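You operate a simulated robot arm through the tools that you are given. There is no shell and no other tool. Be economical: measure what you need, move in short steps, check, and stop when the job is done.

You run a simulated two-armed robot. Do the job below in one go: nothing can be reset, and whatever is moved stays where it is left.

JOB
On the desk top, fold the flat blue rag in half, so that it is half as long.

It is judged by the outcome, as a careful person would: the job done as asked, and still so three seconds after it is handed in. It fails if anything else is knocked over, pushed out of place, dropped, spilled or broken. Flat cloth is picked up by pressing the open fingertips on it (5 to 10 N) and closing them slowly along it; thin cloth reads only 2 to 8 mm in the jaws.

ROBOT AND FRAMES
Two 7-joint arms with two-finger parallel grippers on one trunk, on a base that drives. Base frame: it is fixed to the floor where the robot stands at the start and does not move with it; the origin is under the middle of the robot, x ahead of it, y to its left, z up. Readings come in m, rad, newtons and seconds.
The left shoulder is at the start at [0.07, 0.134, 1.051], the right one opposite. Places, roughly: desk top [1.1, -0.1, 0.8]. Payload 1.57 kg a hand.
Tool frame (each hand has its own): the origin (TCP) lies between the finger pads and is the grasp point; the fingertips stand 0.03 m ahead of it; z points along the fingers, y is the line along which they close. The gripper opens to 0.08 m. The fingers are 0.017 m wide and 0.012 m thick; the gripper's body (0.04 by 0.082 m) begins 0.08 m behind the TCP.
Orientation is that of the tool frame in the base frame, as [roll, pitch, yaw] about the fixed x, y, z axes, in that order (R = Rz(yaw) Ry(pitch) Rx(roll)). With the fingers straight down and closing along the base's y, the tool's x points along the base's -x, its y along +y and its z along -z.

CONTROLS
- The arms move only by the tool nudge_tool. It takes "left_plan", "right_plan" or both (then of equal length, played together; a hand with none holds still); each is a list of rows, each a list of 3 entries, a list of its own where there are three numbers: the shift along the tool's x, y, z in m, then the turn, a rotation vector about the tool's x, y, z in rad, then the finger opening in m, from 0 to 0.08. In form: [[[dx, dy, dz], [wx, wy, wz], claw], ...]. A call has 1 to 8 rows; each row is the pose to reach, as a shift and turn from the pose commanded when the call began, along the tool's axes at that moment. Rows are played at 5 a second. More than 0.05 m and 0.15 rad between two rows, or a gripper value outside its range, and nothing of the call is played. A pose out of reach is approached as far as the arm can. The call stops where the force on the tool passes 40 N (or 10 N more than at its start, if that is more) or the arm is blocked; 0.2 s more then pass. Each finger travels about 0.153 m/s and halts on what it meets, pressing with about 38 N; the grip force reading is that of the motor and also rises with nothing between the fingers. The clock runs only during rows and for 0.2 s after the last one: add rows that repeat a pose to give the fingers time. The reply holds the time, the measured pose of the TCP, the force on the tool along the base axes, the opening and the grip force, in the units named above and with some noise.
- Cameras (640 x 400 px; columns grow to the right, rows downward): "scene" is now at [0.1264, -0.0118, 1.2741]; the picture's right is [-0.14, -0.99, 0.00], its down [-0.72, 0.10, -0.69] and it looks along [0.68, -0.10, -0.73] (base axes); focal length 292 px, centre (320, 200). "left" rides on the left gripper at [0.072, 0.007, -0.122] in its tool frame; the picture's right is [-0.09, 1.00, 0.00], its down [-0.84, -0.08, -0.54] and it looks along [-0.54, -0.05, 0.84] (tool axes); focal length 238 px, centre (320, 200). "right" rides on the right gripper at [0.072, -0.007, -0.122] in its tool frame; the picture's right is [0.09, 1.00, 0.00], its down [-0.84, 0.08, -0.54] and it looks along [-0.54, 0.05, 0.84] (tool axes); focal length 238 px, centre (320, 200). There is no depth. A picture from a camera that has moved, and an enlarged one, comes with that camera's place and axes in the base frame and with its lens. The place of the scene camera against the robot may be out by one fixed shift of up to 0.012 m in any direction.
- get_image(camera): a new picture of that camera. No time passes.
- raise_lower(by): slides the trunk up (or, below 0, down) by that many m; the arms and the scene camera ride with it, the base frame stays. It gives what a move gives, with no picture.
- base_move(legs): drives the robot by 1 to 6 legs, each [ahead, left, turn to the left] in m, m and rad, along the robot's own axes; the way and the turn of a leg run together, so that a leg with both is an arc; at most 1.5 m and 3.142 rad a leg. The arms and the cameras ride along, it lands a little off, and it stops where it bumps. It gives what a move gives.
- pan_tilt(pan, tilt): turns the head with the scene camera to pan (to the left, within 1.501 rad either way) and tilt (down, from -0.506 to 1.204), counted from straight ahead of the robot. It gives what a move gives.
- inspect(camera, box): a new picture of the part [left, top, right, bottom] of that camera's present view, enlarged. No time passes.
- finish_job(): hands the job in; it is judged then, once.

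Work in short steps. Places have to be worked out from the pictures, the camera data and where the tool is seen: move nearer, look again, correct. Check each grasp and each placing, and mend what went wrong. You have 120 turns and 88 pictures in all, those below and enlarged ones among them. Open the grippers and draw the arms clear of the work before you hand the job in, unless the task says otherwise; then end with one line.

The tools are called after "Request:" as a command line: name --argument value ..., lists and objects as JSON in quotes. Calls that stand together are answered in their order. nudge_tool: Moves the arms, as the interface text tells. Its arguments: {"type":"object","properties":{"left_plan":{"type":"array","items":{"type":"array"}},"right_plan":{"type":"array","items":{"type":"array"}}},"required":[]} The other tools are called the same way: raise_lower (by) slides the trunk up or down; base_move (legs) drives the base; pan_tilt (pan, tilt) turns the head that bears the scene camera; get_image (camera) takes a picture; inspect (camera, box) takes an enlarged picture of a part of a camera's view; finish_job () hands the job in.

At the start:

```text
time: 0.0
left_ee_pos: [0.4599, 0.1824, 0.9936]
left_ee_rot: [-3.141, 0.001, -3.141]
left_ft_force: [-0.7, -0.3, 0.3]
left_finger_gap: 0.08
left_gripper_force: 0.2
right_ee_pos: [0.4589, -0.148, 0.9615]
right_ee_rot: [3.141, 0.0, 3.141]
right_ft_force: [0.4, -0.2, -0.6]
right_finger_gap: 0.08
right_gripper_force: 0.0
trunk travel left (down, up): [-0.625, 0.315]
robot x, y, heading: [0.0043, -0.0001, 0.001]
head pan, tilt: [-0.141, 0.813]
```

scene: 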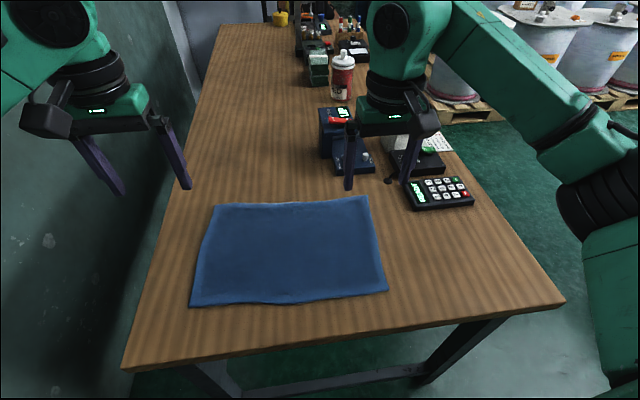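
right: 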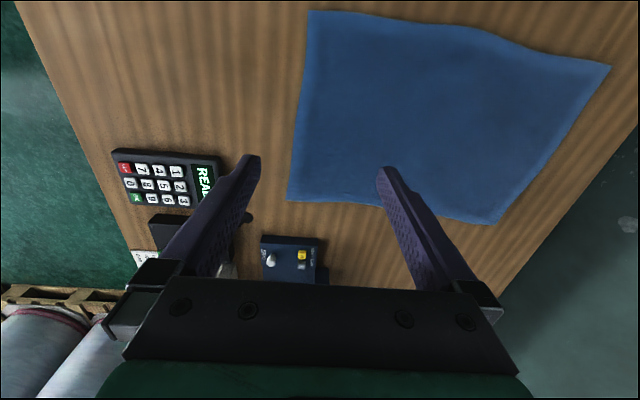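
left: 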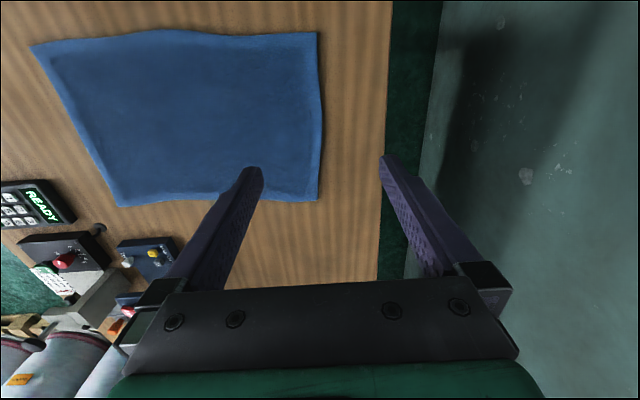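

The cloth lies at about x 0.39–0.66 and y −0.20–0.20, so it is long along y. I'll fold one short edge onto the other, corner by corner. The far corners are just out of reach, so first I drive a little ahead.

Request:
base_move --legs '[[0.08, 0, 0]]'

Request:
pan_tilt --pan 0.0 --tilt 0.95

Request:
get_image --camera "scene"

Request:
get_image --camera "left"

```text
time: 1.1
left_ee_pos: [0.5397, 0.1813, 0.9939]
left_ee_rot: [-3.142, 0.0, 3.141]
left_ft_force: [-0.1, -0.3, -0.5]
left_finger_gap: 0.0798
left_gripper_force: 0.1
right_ee_pos: [0.5379, -0.1492, 0.9612]
right_ee_rot: [-3.14, 0.001, 3.141]
right_ft_force: [0.2, 0.0, -0.3]
right_finger_gap: 0.08
right_gripper_force: 0.1
trunk travel left (down, up): [-0.625, 0.315]
robot x, y, heading: [0.0773, -0.0015, -0.003]
head pan, tilt: [-0.141, 0.813]
```

```text
time: 1.8
left_ee_pos: [0.5406, 0.1818, 0.994]
left_ee_rot: [3.141, -0.001, -3.139]
left_ft_force: [-0.1, 0.3, -0.4]
left_finger_gap: 0.08
left_gripper_force: 0.1
right_ee_pos: [0.5384, -0.1497, 0.9605]
right_ee_rot: [-3.141, -0.002, -3.141]
right_ft_force: [0.8, 0.4, 0.1]
right_finger_gap: 0.08
right_gripper_force: 0.0
trunk travel left (down, up): [-0.625, 0.315]
robot x, y, heading: [0.082, -0.0006, 0.002]
head pan, tilt: [0.0, 0.949]
```

```text
84 pictures are left
camera scene: at [0.2012, -0.0008, 1.2637], right [0.0, -1.0, 0.0], down [-0.81, 0.0, -0.58], along [0.58, 0.0, -0.81], focal length 292 px, centre (320, 200)
```

scene: 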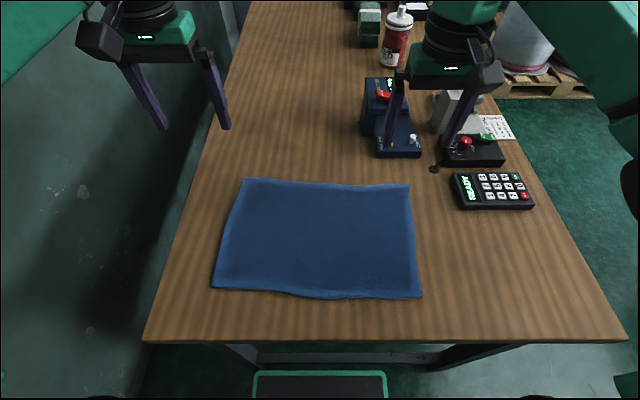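

```text
83 pictures are left
camera left: at [0.4684, 0.1897, 1.1157], right [0.09, 1.0, 0.0], down [0.84, -0.08, 0.54], along [0.54, -0.05, -0.84], focal length 238 px, centre (320, 200)
```

left: 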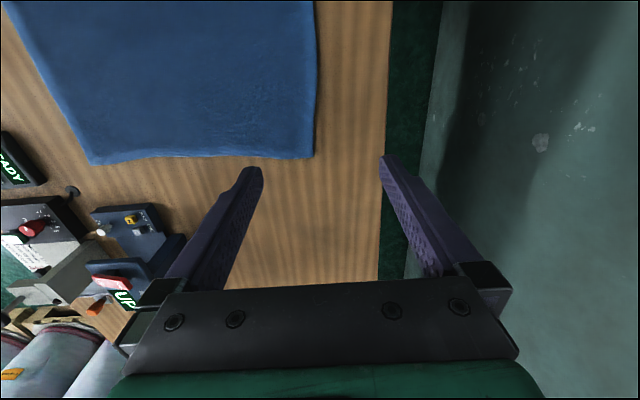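

Both scene views agree on the cloth's corners, and the left camera hints that the surface is a little higher. I bring the left hand down over the far-left corner and look again.

Request:
nudge_tool --left_plan '[[[-0.014, -0.008, 0.034], [0, 0, 0], 0.06], [[-0.028, -0.016, 0.068], [0, 0, 0], 0.06], [[-0.042, -0.024, 0.102], [0, 0, 0], 0.06], [[-0.056, -0.032, 0.136], [0, 0, 0], 0.06], [[-0.07, -0.04, 0.16], [0, 0, 0], 0.06], [[-0.07, -0.04, 0.16], [0, 0, 0], 0.06]]'

Request:
get_image --camera "left"

Request:
get_image --camera "scene"

```text
time: 3.1
left_ee_pos: [0.611, 0.1435, 0.834]
left_ee_rot: [3.141, 0.0, -3.141]
left_ft_force: [0.1, 0.0, -0.8]
left_finger_gap: 0.0599
left_gripper_force: 0.0
right_ee_pos: [0.5375, -0.1493, 0.9614]
right_ee_rot: [3.141, 0.0, -3.141]
right_ft_force: [0.6, 1.1, -0.5]
right_finger_gap: 0.0802
right_gripper_force: 0.0
trunk travel left (down, up): [-0.625, 0.315]
robot x, y, heading: [0.0796, 0.0034, -0.001]
head pan, tilt: [0.0, 0.949]
```

```text
82 pictures are left
camera left: at [0.5379, 0.1506, 0.9562], right [0.09, 1.0, 0.0], down [0.84, -0.08, 0.54], along [0.54, -0.05, -0.84], focal length 238 px, centre (320, 200)
```

left: 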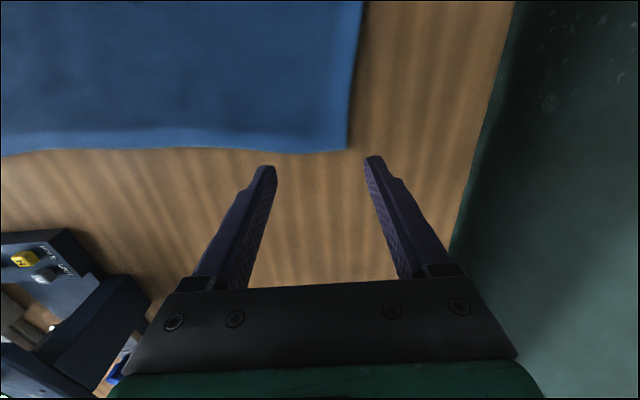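

```text
81 pictures are left
camera scene: at [0.2002, -0.0005, 1.2638], right [0.0, -1.0, 0.0], down [-0.81, 0.0, -0.58], along [0.58, 0.0, -0.81], focal length 292 px, centre (320, 200)
```

scene: 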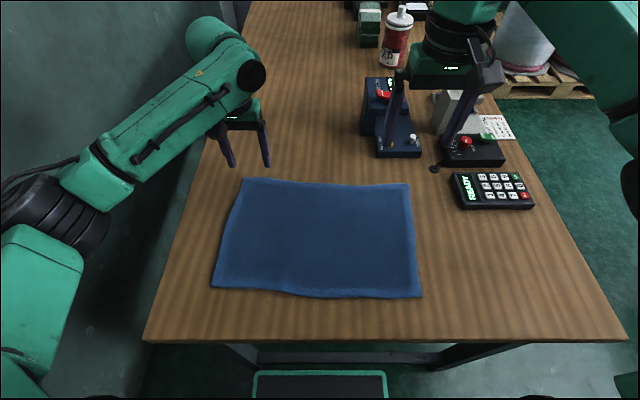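

From the closer view, the far-left corner is at about (0.63, 0.17). I lower to just above the cloth at (0.607, 0.137) with a narrower opening, then look.

Request:
nudge_tool --left_plan '[[[0.004, -0.006, 0.04], [0, 0, 0], 0.048], [[0.004, -0.006, 0.07], [0, 0, 0], 0.048], [[0.004, -0.006, 0.07], [0, 0, 0], 0.048]]'

Request:
get_image --camera "left"

Request:
inspect --camera "scene" --box '[180, 100, 340, 200]'

```text
time: 3.7
left_ee_pos: [0.6095, 0.1363, 0.7924]
left_ee_rot: [-3.138, 0.019, 3.142]
left_ft_force: [-4.1, -0.2, 16.6]
left_finger_gap: 0.0477
left_gripper_force: 0.1
right_ee_pos: [0.5367, -0.1502, 0.9631]
right_ee_rot: [3.141, 0.001, 3.141]
right_ft_force: [-0.1, -0.2, 0.5]
right_finger_gap: 0.0801
right_gripper_force: 0.0
trunk travel left (down, up): [-0.625, 0.315]
robot x, y, heading: [0.0775, -0.0016, 0.002]
head pan, tilt: [0.0, 0.949]
stopped in row 2 (left hand): the force on the tool passed its limit (the readings are from after the stop); the commanded pose is now the measured one
```

```text
80 pictures are left
camera left: at [0.5344, 0.1443, 0.9131], right [0.09, 1.0, 0.0], down [0.83, -0.08, 0.56], along [0.56, -0.05, -0.83], focal length 238 px, centre (320, 200)
```

left: 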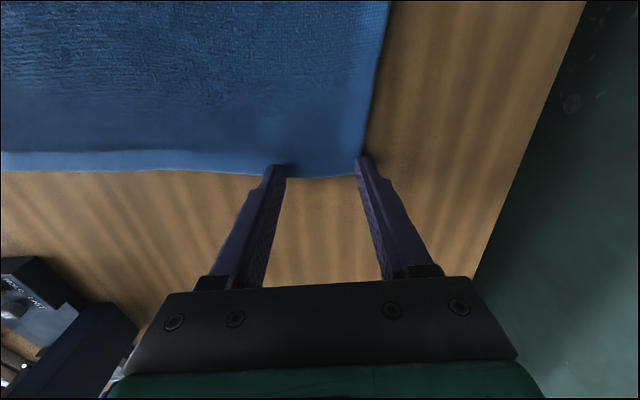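

```text
4.00 times, centred on (260, 150) of scene
camera zoom: at [0.1976, -0.001, 1.2642], right [0.0, -1.0, 0.0], down [-0.81, 0.0, -0.58], along [0.58, 0.0, -0.81], focal length 1167 px, centre (560, 400)
```

zoom: 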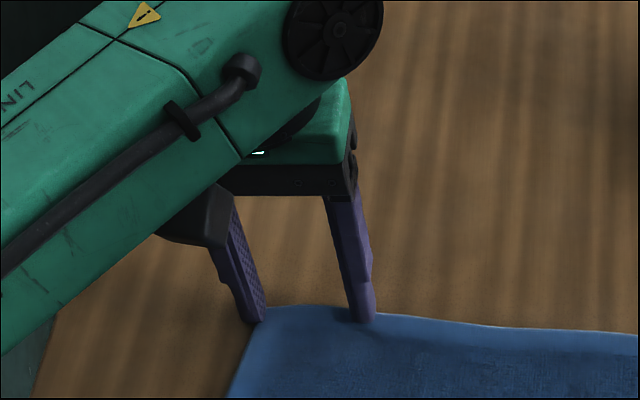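

Contact shows the cloth surface at z ≈ 0.763 (TCP 0.793), so the corner is at about (0.615, 0.167) and the fingers are right on its edge. I lift a little, shift inward to (0.592, 0.128) and press gently.

Request:
nudge_tool --left_plan '[[[0, 0, -0.015], [0, -0.019, 0], 0.048], [[0.018, -0.008, -0.015], [0, -0.019, 0], 0.048], [[0.018, -0.008, -0.006], [0, -0.019, 0], 0.048], [[0.018, -0.008, -0.003], [0, -0.019, 0], 0.048], [[0.018, -0.008, -0.002], [0, -0.019, 0], 0.048]]'

Request:
get_image --camera "left"

```text
time: 4.9
left_ee_pos: [0.5928, 0.1282, 0.793]
left_ee_rot: [-3.136, 0.04, 3.141]
left_ft_force: [1.1, -0.4, 10.9]
left_finger_gap: 0.0483
left_gripper_force: 0.0
right_ee_pos: [0.5371, -0.1497, 0.9619]
right_ee_rot: [-3.141, 0.0, -3.141]
right_ft_force: [-0.3, 0.5, -0.3]
right_finger_gap: 0.0797
right_gripper_force: 0.1
trunk travel left (down, up): [-0.625, 0.315]
robot x, y, heading: [0.0793, 0.0019, -0.0]
head pan, tilt: [0.0, 0.949]
```

```text
78 pictures are left
camera left: at [0.5156, 0.1361, 0.9123], right [0.09, 1.0, 0.0], down [0.82, -0.08, 0.57], along [0.57, -0.05, -0.82], focal length 238 px, centre (320, 200)
```

left: 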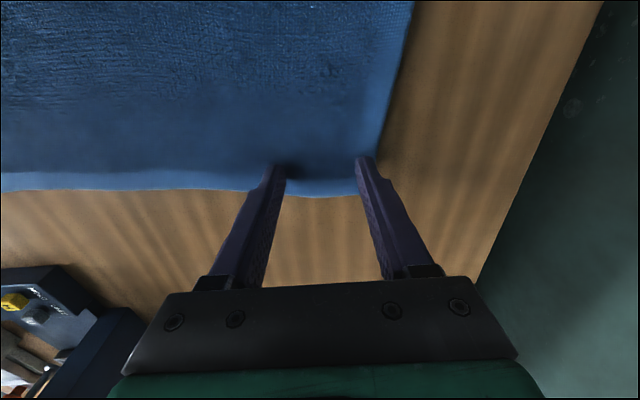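

Pressing with about 11 N, both tips on the cloth near its corner. Now I close slowly while holding the press.

Request:
nudge_tool --left_plan '[[[0, 0, 0], [0, 0, 0], 0.042], [[0, 0, 0], [0, 0, 0], 0.036], [[0, 0, 0], [0, 0, 0], 0.03], [[0, 0, 0], [0, 0, 0], 0.024], [[0, 0, 0], [0, 0, 0], 0.018], [[0, 0, 0], [0, 0, 0], 0.012], [[0, 0, 0], [0, 0, 0], 0.006], [[0, 0, 0], [0, 0, 0], 0.0]]'

Request:
nudge_tool --left_plan '[[[0, 0, 0], [0, 0, 0], 0.0], [[0, 0, -0.01], [0, 0, 0], 0.0], [[0, 0, -0.025], [0, 0, 0], 0.0], [[0, 0, -0.025], [0, 0, 0], 0.0]]'

Request:
get_image --camera "left"

Request:
get_image --camera "scene"

```text
time: 6.7
left_ee_pos: [0.5909, 0.1274, 0.7928]
left_ee_rot: [-3.139, 0.035, 3.141]
left_ft_force: [-0.1, 0.7, 17.5]
left_finger_gap: 0.0049
left_gripper_force: 25.6
right_ee_pos: [0.5367, -0.1497, 0.9613]
right_ee_rot: [-3.14, 0.001, -3.141]
right_ft_force: [0.8, 0.1, 0.6]
right_finger_gap: 0.08
right_gripper_force: 0.0
trunk travel left (down, up): [-0.625, 0.315]
robot x, y, heading: [0.0812, -0.0002, -0.005]
head pan, tilt: [0.0, 0.949]
```

```text
time: 7.7
left_ee_pos: [0.5915, 0.1269, 0.8167]
left_ee_rot: [-3.137, 0.03, 3.14]
left_ft_force: [-0.9, 0.0, -0.4]
left_finger_gap: 0.0045
left_gripper_force: 25.2
right_ee_pos: [0.5394, -0.1488, 0.9605]
right_ee_rot: [-3.141, -0.001, -3.141]
right_ft_force: [0.3, 0.8, 0.7]
right_finger_gap: 0.08
right_gripper_force: 0.0
trunk travel left (down, up): [-0.625, 0.315]
robot x, y, heading: [0.0821, 0.0047, -0.003]
head pan, tilt: [0.0, 0.949]
```

```text
77 pictures are left
camera left: at [0.5147, 0.1356, 0.9356], right [0.09, 1.0, 0.0], down [0.82, -0.08, 0.57], along [0.57, -0.05, -0.82], focal length 238 px, centre (320, 200)
```

left: 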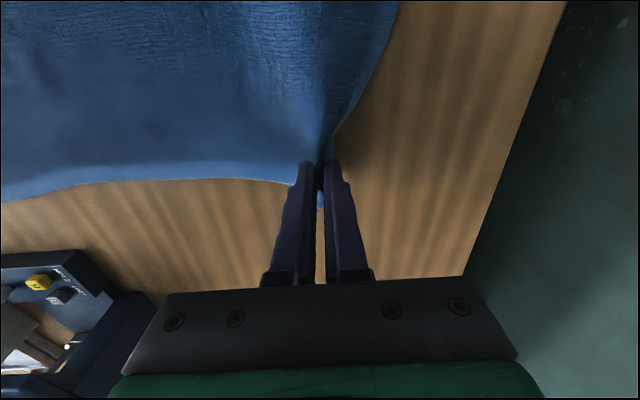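

```text
76 pictures are left
camera scene: at [0.2011, -0.0005, 1.2637], right [0.0, -1.0, 0.0], down [-0.81, 0.0, -0.58], along [0.58, 0.0, -0.81], focal length 292 px, centre (320, 200)
```

scene: 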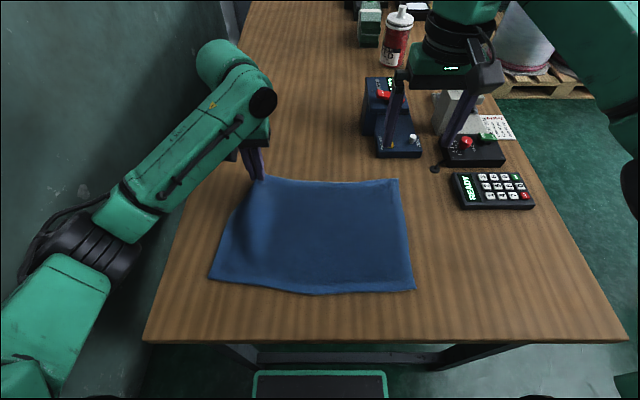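

The corner is held (4.5 mm in the jaws), but the whole cloth slid slightly. I'll use the right hand to pin the right-near part while folding, so I bring it down over about (0.41, −0.12).

Request:
nudge_tool --right_plan '[[[0.026, 0.006, 0.03], [0, 0, 0], 0.06], [[0.052, 0.012, 0.06], [0, 0, 0], 0.06], [[0.078, 0.018, 0.09], [0, 0, 0], 0.06], [[0.104, 0.024, 0.12], [0, 0, 0], 0.06], [[0.13, 0.03, 0.15], [0, 0, 0], 0.06], [[0.13, 0.03, 0.16], [0, 0, 0], 0.06], [[0.13, 0.03, 0.165], [0, 0, 0], 0.06], [[0.13, 0.03, 0.168], [0, 0, 0], 0.06]]'

Request:
get_image --camera "scene"

```text
time: 9.5
left_ee_pos: [0.5908, 0.1274, 0.8164]
left_ee_rot: [-3.137, 0.035, 3.141]
left_ft_force: [0.4, -0.9, 0.4]
left_finger_gap: 0.0045
left_gripper_force: 24.4
right_ee_pos: [0.4087, -0.1193, 0.7942]
right_ee_rot: [-3.141, 0.0, -3.141]
right_ft_force: [-0.2, 0.2, 1.4]
right_finger_gap: 0.0597
right_gripper_force: 0.1
trunk travel left (down, up): [-0.625, 0.315]
robot x, y, heading: [0.0769, -0.0013, -0.0]
head pan, tilt: [0.0, 0.949]
```

```text
75 pictures are left
camera scene: at [0.2003, -0.0005, 1.2639], right [0.0, -1.0, 0.0], down [-0.81, 0.0, -0.58], along [0.58, 0.0, -0.81], focal length 292 px, centre (320, 200)
```

scene: 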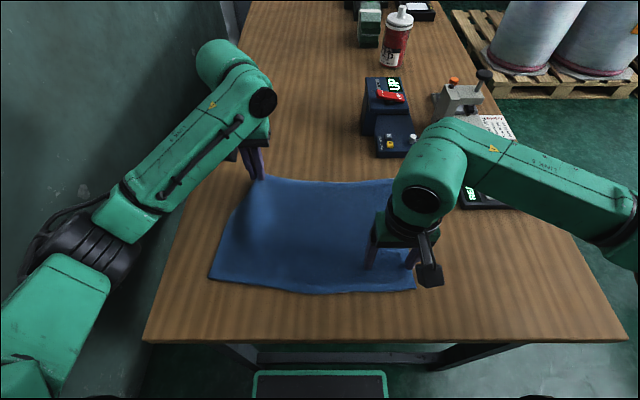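

Right hand touches lightly. I press it ~0.003 more and carry the left corner up and over to y≈0 in an arc while pinned.

Request:
nudge_tool --right_plan '[[[0, 0, 0.002], [0, 0, 0], 0.06], [[0, 0, 0.003], [0, 0, 0], 0.06], [[0, 0, 0.003], [0, 0, 0], 0.06], [[0, 0, 0.003], [0, 0, 0], 0.06], [[0, 0, 0.003], [0, 0, 0], 0.06], [[0, 0, 0.003], [0, 0, 0], 0.06]]' --left_plan '[[[0, 0, 0], [0, 0, 0], 0.0], [[0, -0.015, -0.025], [0, 0, 0], 0.0], [[0, -0.04, -0.045], [0, 0, 0], 0.0], [[0, -0.07, -0.06], [0, 0, 0], 0.0], [[0, -0.1, -0.068], [0, 0, 0], 0.0], [[0, -0.12, -0.07], [0, 0, 0], 0.0]]'

Request:
get_image --camera "scene"

Request:
get_image --camera "left"

```text
time: 10.9
left_ee_pos: [0.5894, 0.0073, 0.8889]
left_ee_rot: [-3.138, 0.037, -3.142]
left_ft_force: [-0.1, 0.4, -1.0]
left_finger_gap: 0.0045
left_gripper_force: 24.8
right_ee_pos: [0.4081, -0.1194, 0.7918]
right_ee_rot: [3.141, 0.005, -3.141]
right_ft_force: [7.9, -6.2, 36.7]
right_finger_gap: 0.0597
right_gripper_force: 0.0
trunk travel left (down, up): [-0.625, 0.315]
robot x, y, heading: [0.0788, -0.001, -0.001]
head pan, tilt: [0.0, 0.949]
```

```text
74 pictures are left
camera scene: at [0.1985, -0.0008, 1.2642], right [0.0, -1.0, 0.0], down [-0.81, 0.0, -0.58], along [0.58, 0.0, -0.81], focal length 292 px, centre (320, 200)
```

scene: 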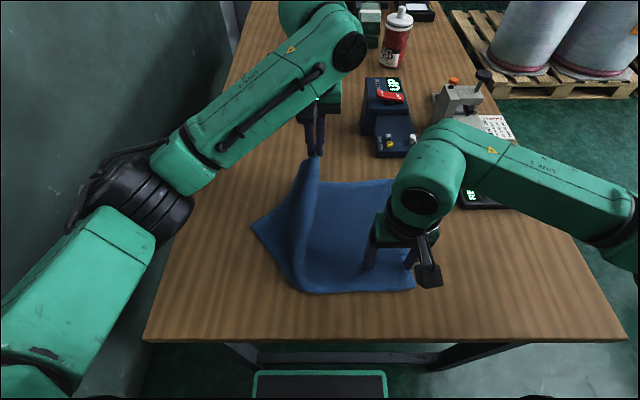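

```text
73 pictures are left
camera left: at [0.5118, 0.0166, 1.0074], right [0.09, 1.0, 0.0], down [0.82, -0.08, 0.57], along [0.57, -0.05, -0.82], focal length 238 px, centre (320, 200)
```

left: 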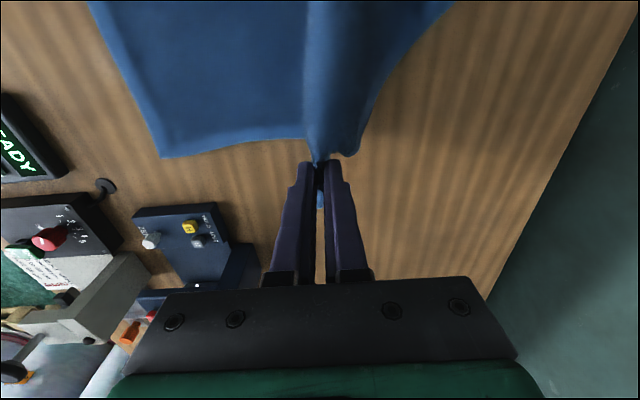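

The far corner is half over and the cloth stayed put. I now lift the right hand and draw it back and to the right, to clear room for the left one.

Request:
nudge_tool --right_plan '[[[0, 0, -0.003], [0, 0, 0], 0.06], [[0, 0, -0.02], [0, 0, 0], 0.06], [[0, 0, -0.06], [0, 0, 0], 0.06], [[0.015, -0.03, -0.095], [0, 0, 0], 0.06], [[0.03, -0.06, -0.13], [0, 0, 0], 0.06], [[0.045, -0.09, -0.155], [0, 0, 0], 0.06], [[0.055, -0.12, -0.16], [0, 0, 0], 0.06], [[0.06, -0.15, -0.16], [0, 0, 0], 0.06]]'

Request:
get_image --camera "scene"

```text
time: 12.7
left_ee_pos: [0.5891, 0.0083, 0.8872]
left_ee_rot: [-3.138, 0.034, -3.141]
left_ft_force: [-0.1, 0.5, -0.2]
left_finger_gap: 0.0045
left_gripper_force: 24.8
right_ee_pos: [0.3456, -0.2697, 0.9488]
right_ee_rot: [3.14, 0.002, -3.138]
right_ft_force: [0.3, 0.3, -1.3]
right_finger_gap: 0.0602
right_gripper_force: 0.0
trunk travel left (down, up): [-0.625, 0.315]
robot x, y, heading: [0.0803, 0.0, -0.001]
head pan, tilt: [0.0, 0.949]
```

```text
72 pictures are left
camera scene: at [0.1993, -0.0006, 1.2639], right [0.0, -1.0, 0.0], down [-0.81, 0.0, -0.58], along [0.58, 0.0, -0.81], focal length 292 px, centre (320, 200)
```

scene: 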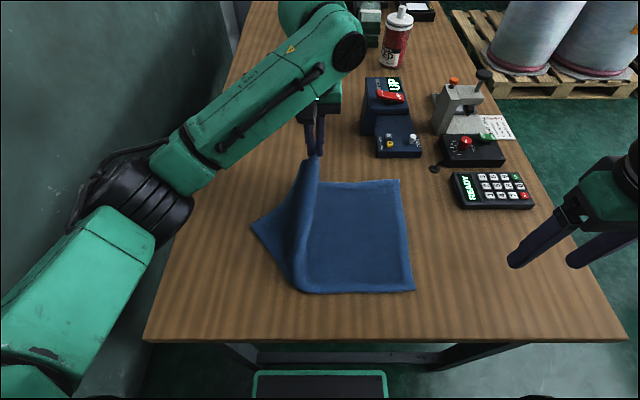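

Right arm is clear. The right edge is at y≈−0.17, so I lay the held corner down at about (0.59, −0.14).

Request:
nudge_tool --left_plan '[[[0, -0.03, 0.0], [0, 0, 0], 0.0], [[0, -0.06, 0.01], [0, 0, 0], 0.0], [[0, -0.09, 0.028], [0, 0, 0], 0.0], [[0, -0.12, 0.052], [0, 0, 0], 0.0], [[0, -0.14, 0.072], [0, 0, 0], 0.0], [[0, -0.149, 0.086], [0, 0, 0], 0.0], [[0, -0.149, 0.086], [0, 0, 0], 0.0]]'

Request:
get_image --camera "scene"

Request:
get_image --camera "left"

```text
time: 14.3
left_ee_pos: [0.5944, -0.1294, 0.8087]
left_ee_rot: [-3.138, 0.034, -3.139]
left_ft_force: [-0.1, 0.1, -0.1]
left_finger_gap: 0.0044
left_gripper_force: 25.1
left hand out of reach, approached as far as the arm can: row 6, 7
right_ee_pos: [0.3465, -0.2692, 0.9491]
right_ee_rot: [3.141, -0.001, 3.14]
right_ft_force: [0.1, 0.0, 0.3]
right_finger_gap: 0.0601
right_gripper_force: 0.1
trunk travel left (down, up): [-0.625, 0.315]
robot x, y, heading: [0.0823, -0.0058, -0.001]
head pan, tilt: [0.0, 0.949]
```

```text
71 pictures are left
camera scene: at [0.2004, -0.0011, 1.2638], right [0.0, -1.0, 0.0], down [-0.81, 0.0, -0.58], along [0.58, 0.0, -0.81], focal length 292 px, centre (320, 200)
```

scene: 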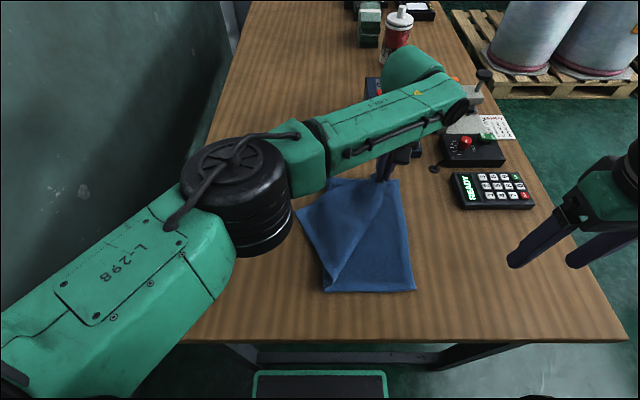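

```text
70 pictures are left
camera left: at [0.5167, -0.1212, 0.9265], right [0.09, 1.0, 0.0], down [0.82, -0.07, 0.57], along [0.57, -0.05, -0.82], focal length 238 px, centre (320, 200)
```

left: 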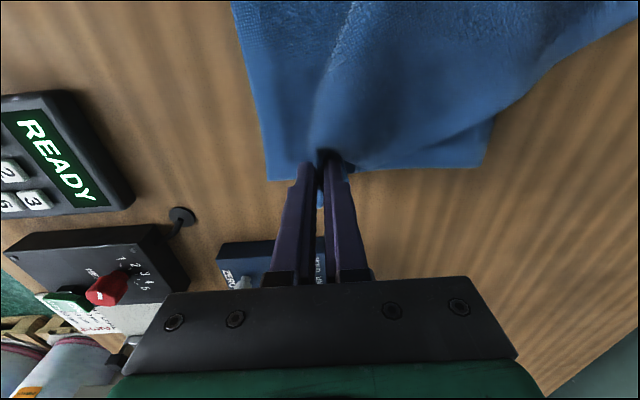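

The fold is landing well; the arm is near its reach limit 1 cm above the cloth. I lower the trunk by 1.2 cm to set it down.

Request:
raise_lower --by -0.012

Request:
inspect --camera "left" --box '[220, 80, 500, 255]'

```text
time: 14.9
left_ee_pos: [0.593, -0.1281, 0.7964]
left_ee_rot: [-3.135, 0.037, 3.141]
left_ft_force: [1.3, -0.1, 19.5]
left_finger_gap: 0.0046
left_gripper_force: 25.0
right_ee_pos: [0.347, -0.2685, 0.9366]
right_ee_rot: [-3.139, 0.001, 3.141]
right_ft_force: [0.8, 0.1, -0.4]
right_finger_gap: 0.0602
right_gripper_force: 0.2
trunk travel left (down, up): [-0.613, 0.327]
robot x, y, heading: [0.0806, -0.0021, 0.002]
head pan, tilt: [0.0, 0.949]
```

```text
2.29 times, centred on (360, 168) of left
camera zoom: at [0.5157, -0.1205, 0.9163], right [0.09, 1.0, 0.0], down [0.82, -0.07, 0.57], along [0.57, -0.05, -0.82], focal length 545 px, centre (229, 274)
```

zoom: 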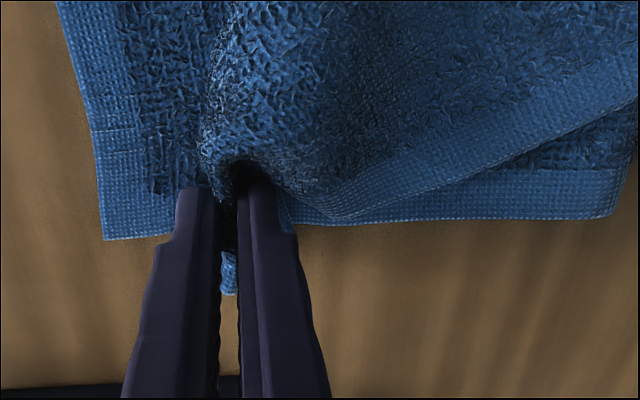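

It's on the cloth and aligned with the right edge to about a centimetre. I release gently, opening a little, and lift.

Request:
nudge_tool --left_plan '[[[0, 0, -0.003], [0, 0, 0], 0.0], [[0, 0, -0.003], [0, 0, 0], 0.015], [[0, 0, -0.003], [0, 0, 0], 0.03], [[0, 0, -0.02], [0, 0, 0], 0.03], [[0, 0, -0.06], [0, 0, 0], 0.03], [[0, 0.01, -0.1], [0, 0, 0], 0.03]]'

Request:
get_image --camera "left"

Request:
get_image --camera "scene"

```text
time: 16.3
left_ee_pos: [0.5876, -0.1182, 0.8946]
left_ee_rot: [-3.136, 0.034, -3.142]
left_ft_force: [0.8, -0.2, -0.4]
left_finger_gap: 0.0299
left_gripper_force: 0.0
right_ee_pos: [0.3477, -0.2688, 0.9369]
right_ee_rot: [-3.14, 0.0, -3.14]
right_ft_force: [-0.8, 0.4, 0.8]
right_finger_gap: 0.0599
right_gripper_force: 0.0
trunk travel left (down, up): [-0.613, 0.327]
robot x, y, heading: [0.0836, -0.0013, -0.001]
head pan, tilt: [0.0, 0.949]
```

```text
68 pictures are left
camera left: at [0.511, -0.11, 1.0152], right [0.09, 1.0, 0.0], down [0.82, -0.07, 0.57], along [0.57, -0.05, -0.82], focal length 238 px, centre (320, 200)
```

left: 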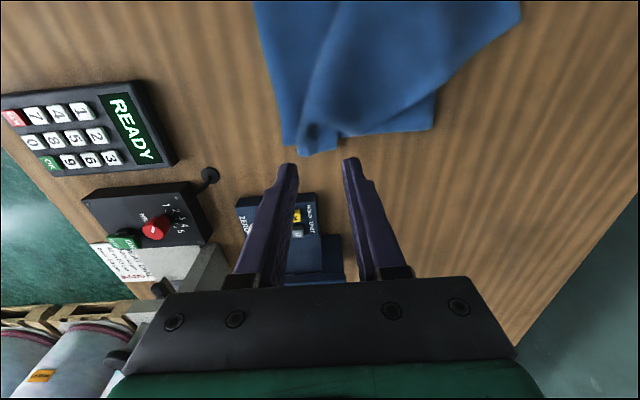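

```text
67 pictures are left
camera scene: at [0.2005, 0.0002, 1.2517], right [0.0, -1.0, 0.0], down [-0.81, 0.0, -0.58], along [0.58, 0.0, -0.81], focal length 292 px, centre (320, 200)
```

scene: 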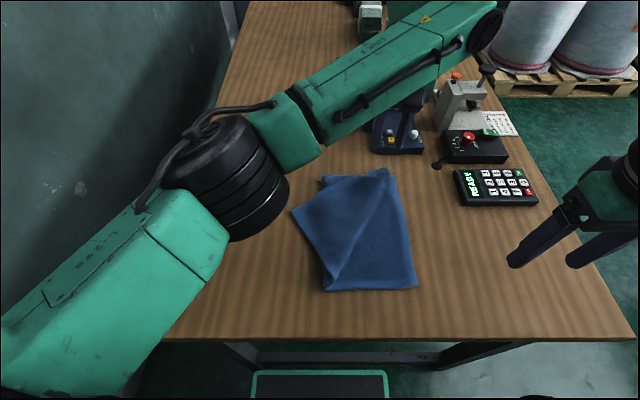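

The fold stays with crease near y≈0 and the left-near flap still to lay over. I zoom in to see how its edges lie.

Request:
inspect --camera "scene" --box '[260, 150, 452, 270]'

Request:
inspect --camera "scene" --box '[280, 220, 440, 320]'

```text
3.33 times, centred on (356, 210) of scene
camera zoom: at [0.2005, 0.0002, 1.2517], right [0.0, -1.0, 0.0], down [-0.81, 0.0, -0.58], along [0.58, 0.0, -0.81], focal length 973 px, centre (200, 167)
```

zoom: 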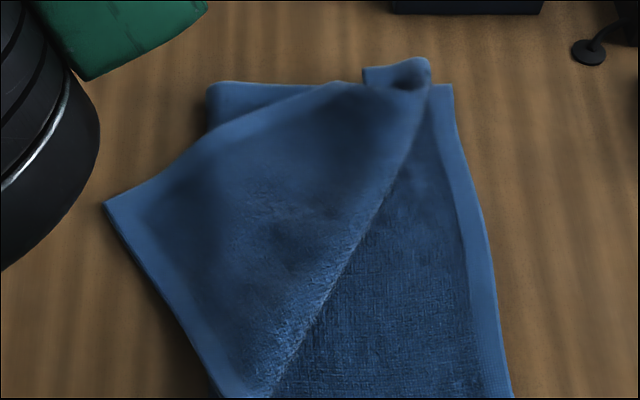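

```text
4.00 times, centred on (360, 270) of scene
camera zoom: at [0.2005, 0.0002, 1.2517], right [0.0, -1.0, 0.0], down [-0.81, 0.0, -0.58], along [0.58, 0.0, -0.81], focal length 1167 px, centre (160, -80)
```

zoom: 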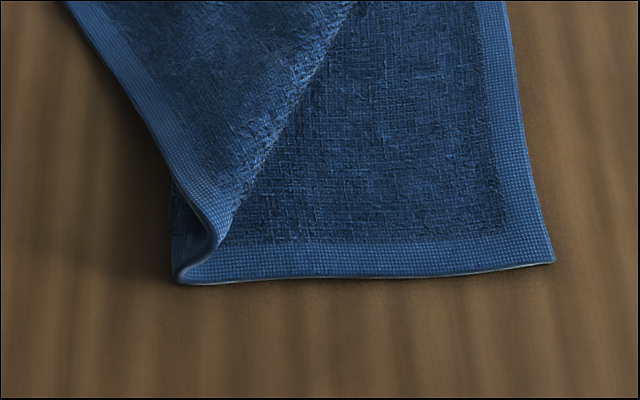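

The flap's tip, the original near-left corner, lies at about (0.52, 0.056) and must go to the near-right corner (0.367, −0.163), which suits the right arm. First I draw the left arm back to the left.

Request:
nudge_tool --left_plan '[[[0, 0.02, -0.04], [0, 0, 0], 0.03], [[0, 0.06, -0.06], [0, 0, 0], 0.03], [[0, 0.105, -0.07], [0, 0, 0], 0.03], [[0, 0.15, -0.07], [0, 0, 0], 0.03], [[0, 0.195, -0.07], [0, 0, 0], 0.03], [[0, 0.24, -0.07], [0, 0, 0], 0.03], [[0, 0.285, -0.07], [0, 0, 0], 0.03], [[0, 0.32, -0.07], [0, 0, 0], 0.03]]'

Request:
nudge_tool --right_plan '[[[-0.02, 0.04, 0], [0, 0, -0.12], 0.05], [[-0.04, 0.08, 0], [0, 0, -0.24], 0.05], [[-0.06, 0.12, 0], [0, 0, -0.36], 0.05], [[-0.08, 0.16, 0], [0, 0, -0.48], 0.05], [[-0.1, 0.2, 0], [0, 0, -0.6], 0.05], [[-0.12, 0.24, 0.01], [0, 0, -0.7], 0.05], [[-0.14, 0.275, 0.03], [0, 0, -0.8], 0.05], [[-0.16, 0.295, 0.06], [0, 0, -0.85], 0.05]]'

Request:
get_image --camera "scene"

Request:
get_image --camera "right"

```text
time: 18.1
left_ee_pos: [0.5854, 0.2015, 0.963]
left_ee_rot: [-3.137, 0.035, -3.142]
left_ft_force: [-0.7, -0.5, 0.5]
left_finger_gap: 0.03
left_gripper_force: 0.1
right_ee_pos: [0.3476, -0.2677, 0.9363]
right_ee_rot: [-3.141, 0.0, -3.141]
right_ft_force: [0.0, -0.8, -1.4]
right_finger_gap: 0.0603
right_gripper_force: 0.0
trunk travel left (down, up): [-0.613, 0.327]
robot x, y, heading: [0.0804, -0.0027, -0.001]
head pan, tilt: [0.0, 0.949]
```

```text
time: 19.9
left_ee_pos: [0.5853, 0.2021, 0.9625]
left_ee_rot: [-3.137, 0.032, -3.142]
left_ft_force: [0.4, 0.2, -0.8]
left_finger_gap: 0.0299
left_gripper_force: 0.1
right_ee_pos: [0.5074, 0.0258, 0.8787]
right_ee_rot: [-3.141, 0.0, -2.288]
right_ft_force: [-0.5, 0.0, -1.1]
right_finger_gap: 0.0501
right_gripper_force: 0.0
trunk travel left (down, up): [-0.613, 0.327]
robot x, y, heading: [0.0807, -0.0017, -0.001]
head pan, tilt: [0.0, 0.949]
```

```text
64 pictures are left
camera scene: at [0.2016, 0.0, 1.2517], right [0.0, -1.0, 0.0], down [-0.81, 0.0, -0.58], along [0.58, 0.0, -0.81], focal length 292 px, centre (320, 200)
```

scene: 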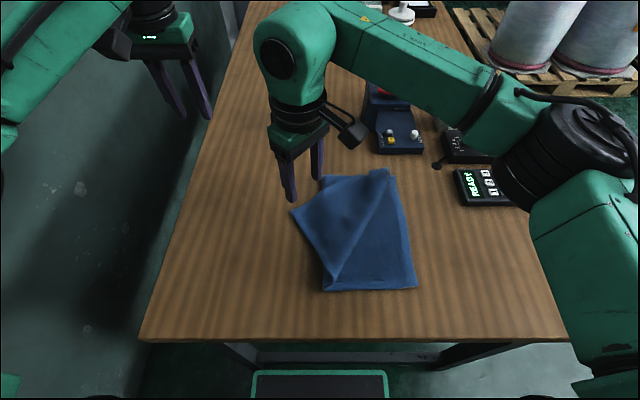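

```text
63 pictures are left
camera right: at [0.4652, -0.0323, 1.0012], right [-0.81, 0.59, 0.0], down [0.49, 0.68, 0.54], along [0.32, 0.44, -0.84], focal length 238 px, centre (320, 200)
```

right: 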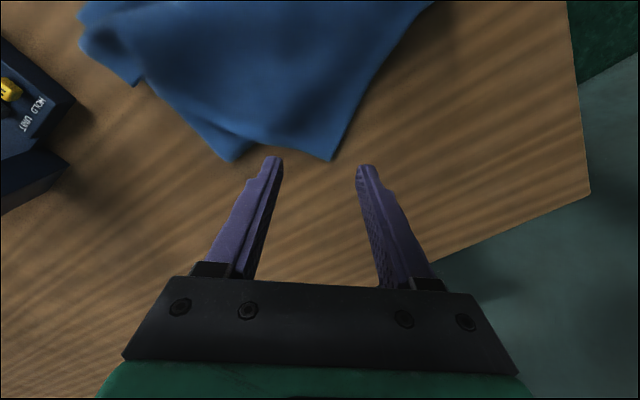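

The tip is seen at (0.515, 0.058) by the right camera too. I lower to just above it at about (0.503, 0.031), turning a bit more so the fingers close across the corner.

Request:
nudge_tool --right_plan '[[[-0.001, 0.006, 0.02], [0, 0, -0.12], 0.04], [[-0.001, 0.006, 0.04], [0, 0, -0.24], 0.036], [[-0.001, 0.006, 0.06], [0, 0, -0.3], 0.036], [[-0.001, 0.006, 0.072], [0, 0, -0.3], 0.036]]'

Request:
get_image --camera "right"

Request:
inspect --camera "scene" --box '[240, 140, 432, 260]'

```text
time: 20.9
left_ee_pos: [0.5864, 0.2017, 0.9631]
left_ee_rot: [-3.136, 0.032, 3.141]
left_ft_force: [0.1, 0.5, 0.5]
left_finger_gap: 0.03
left_gripper_force: 0.0
right_ee_pos: [0.5045, 0.0283, 0.8585]
right_ee_rot: [3.141, -0.001, -2.183]
right_ft_force: [-1.0, 0.5, -0.6]
right_finger_gap: 0.0359
right_gripper_force: 0.1
right hand out of reach, approached as far as the arm can: row 1, 2, 3, 4
trunk travel left (down, up): [-0.613, 0.327]
robot x, y, heading: [0.0825, -0.0016, -0.004]
head pan, tilt: [0.0, 0.949]
```

```text
62 pictures are left
camera right: at [0.4688, -0.0351, 0.9804], right [-0.87, 0.5, 0.0], down [0.42, 0.73, 0.54], along [0.27, 0.47, -0.84], focal length 238 px, centre (320, 200)
```

right: 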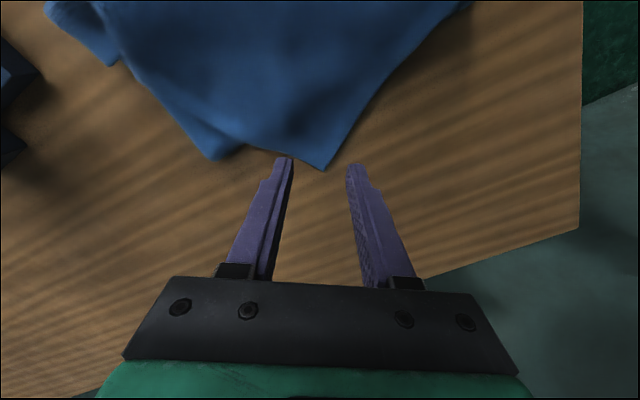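

```text
3.33 times, centred on (336, 200) of scene
camera zoom: at [0.2007, -0.0005, 1.2518], right [0.0, -1.0, 0.0], down [-0.81, 0.0, -0.58], along [0.58, 0.0, -0.81], focal length 973 px, centre (267, 200)
```

zoom: 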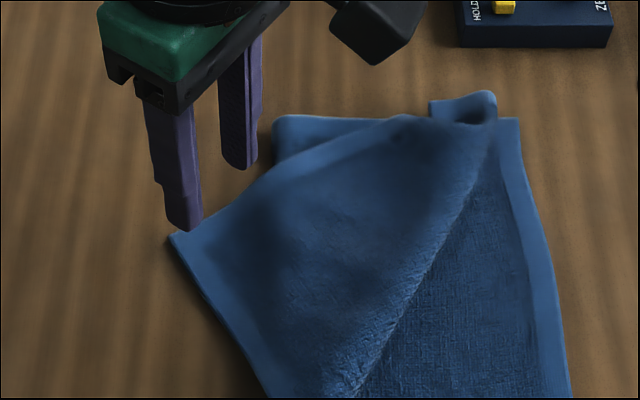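

The wrist is at a turning limit, so I turn back about 0.3 rad.

Request:
nudge_tool --right_plan '[[[0, 0, 0], [0, 0, 0.1], 0.036], [[0, 0, 0], [0, 0, 0.2], 0.036], [[0, 0, 0], [0, 0, 0.3], 0.036], [[0, 0, 0], [0, 0, 0.35], 0.036]]'

```text
time: 21.9
left_ee_pos: [0.5857, 0.2002, 0.9618]
left_ee_rot: [-3.139, 0.035, -3.14]
left_ft_force: [0.3, -1.5, -0.1]
left_finger_gap: 0.0299
left_gripper_force: 0.1
right_ee_pos: [0.5046, 0.0283, 0.861]
right_ee_rot: [3.14, -0.001, -2.537]
right_ft_force: [0.1, -0.5, -0.3]
right_finger_gap: 0.036
right_gripper_force: 0.1
trunk travel left (down, up): [-0.613, 0.327]
robot x, y, heading: [0.0852, 0.0024, 0.0]
head pan, tilt: [0.0, 0.949]
```

Now the yaw is free again. I descend straight to just above the tip.

Request:
nudge_tool --right_plan '[[[0, 0.002, 0.02], [0, 0, 0], 0.036], [[0, 0.002, 0.04], [0, 0, 0], 0.036], [[0, 0.002, 0.055], [0, 0, 0], 0.036]]'

Request:
get_image --camera "right"

Request:
inspect --camera "scene" --box '[240, 140, 432, 260]'

```text
time: 22.7
left_ee_pos: [0.5863, 0.2006, 0.9621]
left_ee_rot: [-3.138, 0.034, 3.141]
left_ft_force: [-0.4, 0.1, -0.3]
left_finger_gap: 0.0298
left_gripper_force: 0.0
right_ee_pos: [0.504, 0.0312, 0.8049]
right_ee_rot: [-3.141, 0.001, -2.535]
right_ft_force: [-0.2, -0.7, 0.1]
right_finger_gap: 0.036
right_gripper_force: 0.0
trunk travel left (down, up): [-0.613, 0.327]
robot x, y, heading: [0.0826, -0.001, 0.0]
head pan, tilt: [0.0, 0.949]
```

```text
60 pictures are left
camera right: at [0.4484, -0.0161, 0.9277], right [-0.64, 0.77, 0.0], down [0.64, 0.54, 0.54], along [0.42, 0.35, -0.84], focal length 238 px, centre (320, 200)
```

right: 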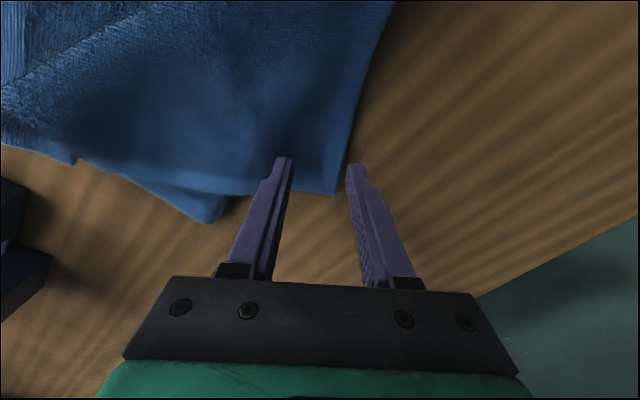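

```text
3.33 times, centred on (336, 200) of scene
camera zoom: at [0.2008, -0.0006, 1.2518], right [0.0, -1.0, 0.0], down [-0.81, 0.0, -0.58], along [0.58, 0.0, -0.81], focal length 973 px, centre (267, 200)
```

zoom: 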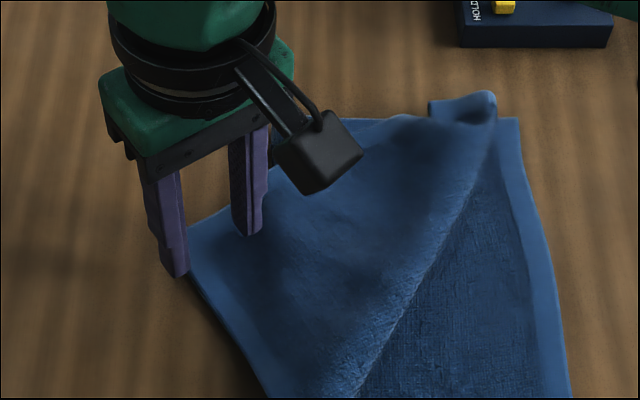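

The outer finger is just off the hem. I shift 1.2 cm inward along the closing axis and press down gently.

Request:
nudge_tool --right_plan '[[[0, -0.012, 0], [0, 0, 0], 0.034], [[0, -0.012, 0.006], [0, 0, 0], 0.034], [[0, -0.012, 0.009], [0, 0, 0], 0.034], [[0, -0.012, 0.0105], [0, 0, 0], 0.034], [[0, -0.012, 0.0115], [0, 0, 0], 0.034]]'

Request:
inspect --camera "right" --box '[160, 80, 480, 280]'

```text
time: 23.9
left_ee_pos: [0.5851, 0.2005, 0.9629]
left_ee_rot: [-3.138, 0.035, 3.141]
left_ft_force: [0.6, -0.6, 0.8]
left_finger_gap: 0.0303
left_gripper_force: 0.1
right_ee_pos: [0.5107, 0.0204, 0.7948]
right_ee_rot: [-3.141, 0.0, -2.535]
right_ft_force: [-0.4, 0.1, 5.5]
right_finger_gap: 0.034
right_gripper_force: 0.2
trunk travel left (down, up): [-0.613, 0.327]
robot x, y, heading: [0.0782, 0.0006, 0.001]
head pan, tilt: [0.0, 0.949]
```

```text
2.00 times, centred on (320, 180) of right
camera zoom: at [0.4552, -0.0264, 0.9172], right [-0.64, 0.77, 0.0], down [0.64, 0.54, 0.54], along [0.42, 0.35, -0.84], focal length 477 px, centre (320, 240)
```

zoom: 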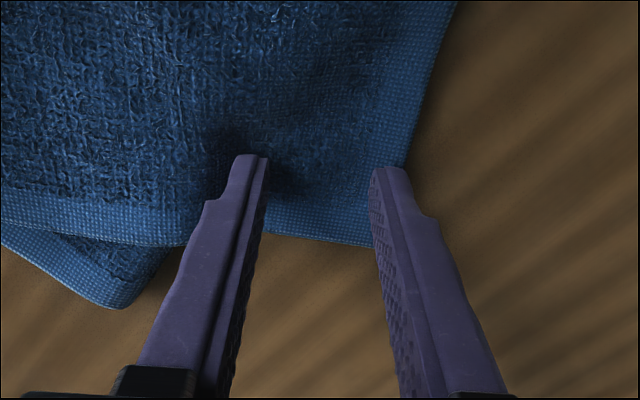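

Both tips are over the flap corner with 5.5 N. I press 1.5 mm more and close slowly.

Request:
nudge_tool --right_plan '[[[0, 0, 0.001], [0, 0, 0], 0.032], [[0, 0, 0.0015], [0, 0, 0], 0.027], [[0, 0, 0.0015], [0, 0, 0], 0.022], [[0, 0, 0.0015], [0, 0, 0], 0.017], [[0, 0, 0.0015], [0, 0, 0], 0.012], [[0, 0, 0.0015], [0, 0, 0], 0.006], [[0, 0, 0.0015], [0, 0, 0], 0.0], [[0, 0, 0.0015], [0, 0, 0], 0.0]]'

Request:
nudge_tool --right_plan '[[[0, 0, -0.01], [0, 0, 0], 0.0], [[0, 0, -0.025], [0, 0, 0], 0.0], [[0, 0, -0.025], [0, 0, 0], 0.0]]'

Request:
get_image --camera "scene"

Request:
get_image --camera "right"

```text
time: 25.7
left_ee_pos: [0.5847, 0.2004, 0.9636]
left_ee_rot: [-3.138, 0.035, 3.14]
left_ft_force: [0.2, 0.0, -0.1]
left_finger_gap: 0.0301
left_gripper_force: 0.2
right_ee_pos: [0.5106, 0.0199, 0.7931]
right_ee_rot: [-3.14, 0.0, -2.533]
right_ft_force: [0.2, 0.2, 5.8]
right_finger_gap: 0.0038
right_gripper_force: 24.5
trunk travel left (down, up): [-0.613, 0.327]
robot x, y, heading: [0.0791, -0.0022, 0.001]
head pan, tilt: [0.0, 0.949]
```

```text
time: 26.5
left_ee_pos: [0.586, 0.2003, 0.9625]
left_ee_rot: [-3.138, 0.034, -3.14]
left_ft_force: [-0.7, -0.2, 0.3]
left_finger_gap: 0.0302
left_gripper_force: 0.2
right_ee_pos: [0.512, 0.0207, 0.8182]
right_ee_rot: [-3.141, 0.001, -2.534]
right_ft_force: [0.4, -0.3, 1.0]
right_finger_gap: 0.0038
right_gripper_force: 24.6
trunk travel left (down, up): [-0.613, 0.327]
robot x, y, heading: [0.0796, -0.0042, 0.002]
head pan, tilt: [0.0, 0.949]
```

```text
57 pictures are left
camera scene: at [0.201, -0.0006, 1.2517], right [0.0, -1.0, 0.0], down [-0.81, 0.0, -0.58], along [0.58, 0.0, -0.81], focal length 292 px, centre (320, 200)
```

scene: 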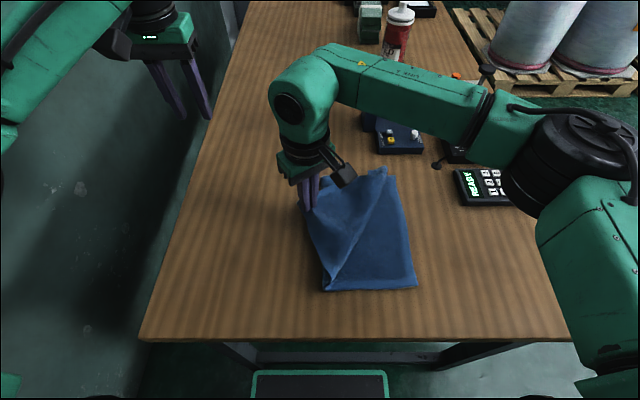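

```text
56 pictures are left
camera right: at [0.4552, -0.0266, 0.9411], right [-0.64, 0.77, 0.0], down [0.64, 0.54, 0.54], along [0.41, 0.35, -0.84], focal length 238 px, centre (320, 200)
```

right: 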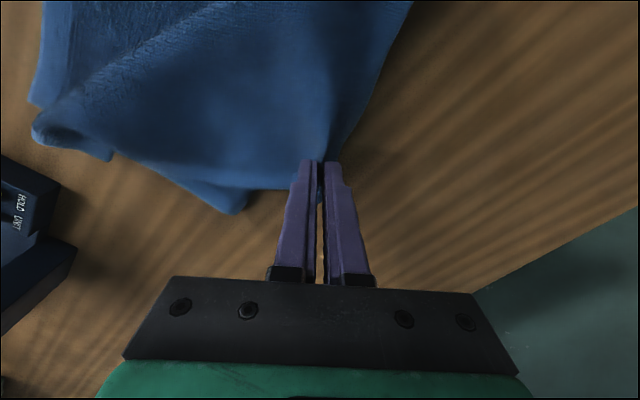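

Grip holds (3.8 mm). I carry the corner in an arc to about (0.397, −0.146), so its hems meet those of the near-right corner.

Request:
nudge_tool --right_plan '[[[0.02, -0.0075, -0.03], [0, 0, 0], 0.0], [[0.05, -0.019, -0.05], [0, 0, 0], 0.0], [[0.085, -0.032, -0.06], [0, 0, 0], 0.0], [[0.117, -0.044, -0.055], [0, 0, 0], 0.0], [[0.147, -0.055, -0.04], [0, 0, 0], 0.0], [[0.17, -0.064, -0.018], [0, 0, 0], 0.0], [[0.183, -0.069, 0.0], [0, 0, 0], 0.0], [[0.189, -0.071, 0.012], [0, 0, 0], 0.0]]'

Request:
get_image --camera "scene"

Request:
get_image --camera "right"

```text
time: 28.3
left_ee_pos: [0.5852, 0.1998, 0.9623]
left_ee_rot: [-3.137, 0.035, -3.14]
left_ft_force: [0.1, 0.1, 0.1]
left_finger_gap: 0.03
left_gripper_force: 0.2
right_ee_pos: [0.3948, -0.1454, 0.8054]
right_ee_rot: [3.141, 0.0, -2.536]
right_ft_force: [-0.4, 1.4, 1.8]
right_finger_gap: 0.0037
right_gripper_force: 24.4
trunk travel left (down, up): [-0.613, 0.327]
robot x, y, heading: [0.0827, 0.001, 0.0]
head pan, tilt: [0.0, 0.949]
```

```text
55 pictures are left
camera scene: at [0.2005, -0.0006, 1.2519], right [0.0, -1.0, 0.0], down [-0.81, 0.0, -0.58], along [0.58, 0.0, -0.81], focal length 292 px, centre (320, 200)
```

scene: 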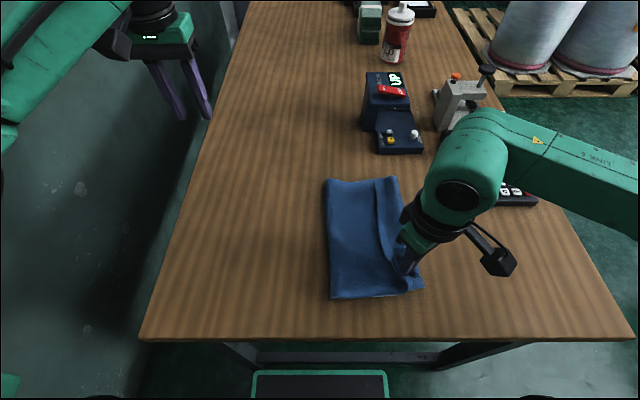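

```text
54 pictures are left
camera right: at [0.3413, -0.1931, 0.9282], right [-0.64, 0.77, 0.0], down [0.64, 0.54, 0.54], along [0.42, 0.35, -0.84], focal length 238 px, centre (320, 200)
```

right: 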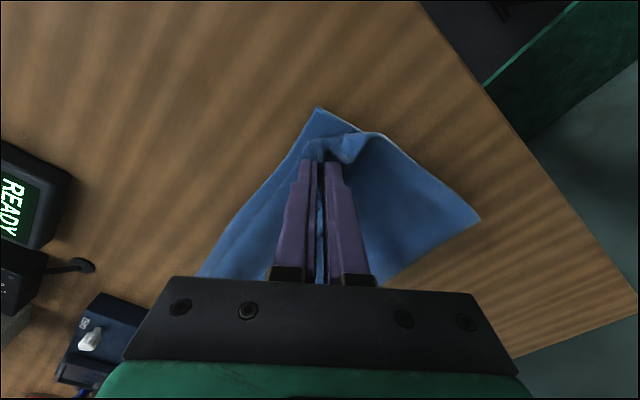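

That looks nearly right. I zoom in to check the corner before releasing.

Request:
inspect --camera "right" --box '[190, 80, 510, 280]'

Request:
inspect --camera "scene" --box '[280, 165, 472, 315]'

```text
2.00 times, centred on (350, 180) of right
camera zoom: at [0.3413, -0.1931, 0.9282], right [-0.64, 0.77, 0.0], down [0.64, 0.54, 0.54], along [0.42, 0.35, -0.84], focal length 477 px, centre (260, 240)
```

zoom: 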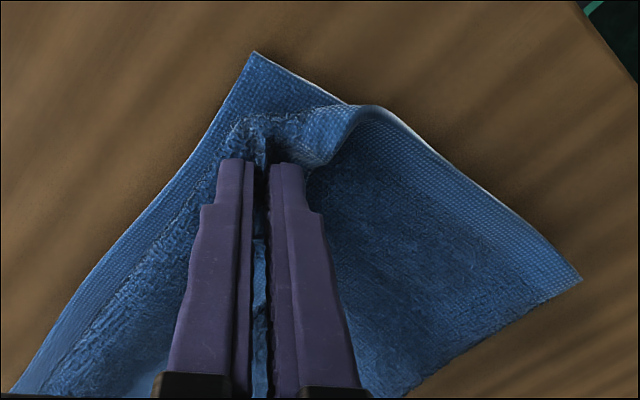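

```text
2.67 times, centred on (376, 240) of scene
camera zoom: at [0.2005, -0.0006, 1.2519], right [0.0, -1.0, 0.0], down [-0.81, 0.0, -0.58], along [0.58, 0.0, -0.81], focal length 778 px, centre (171, 93)
```

zoom: 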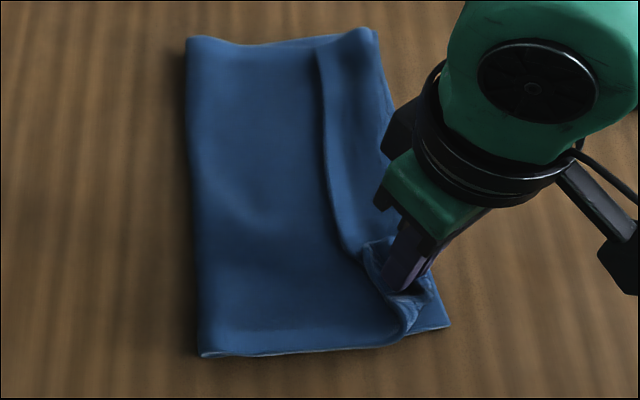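

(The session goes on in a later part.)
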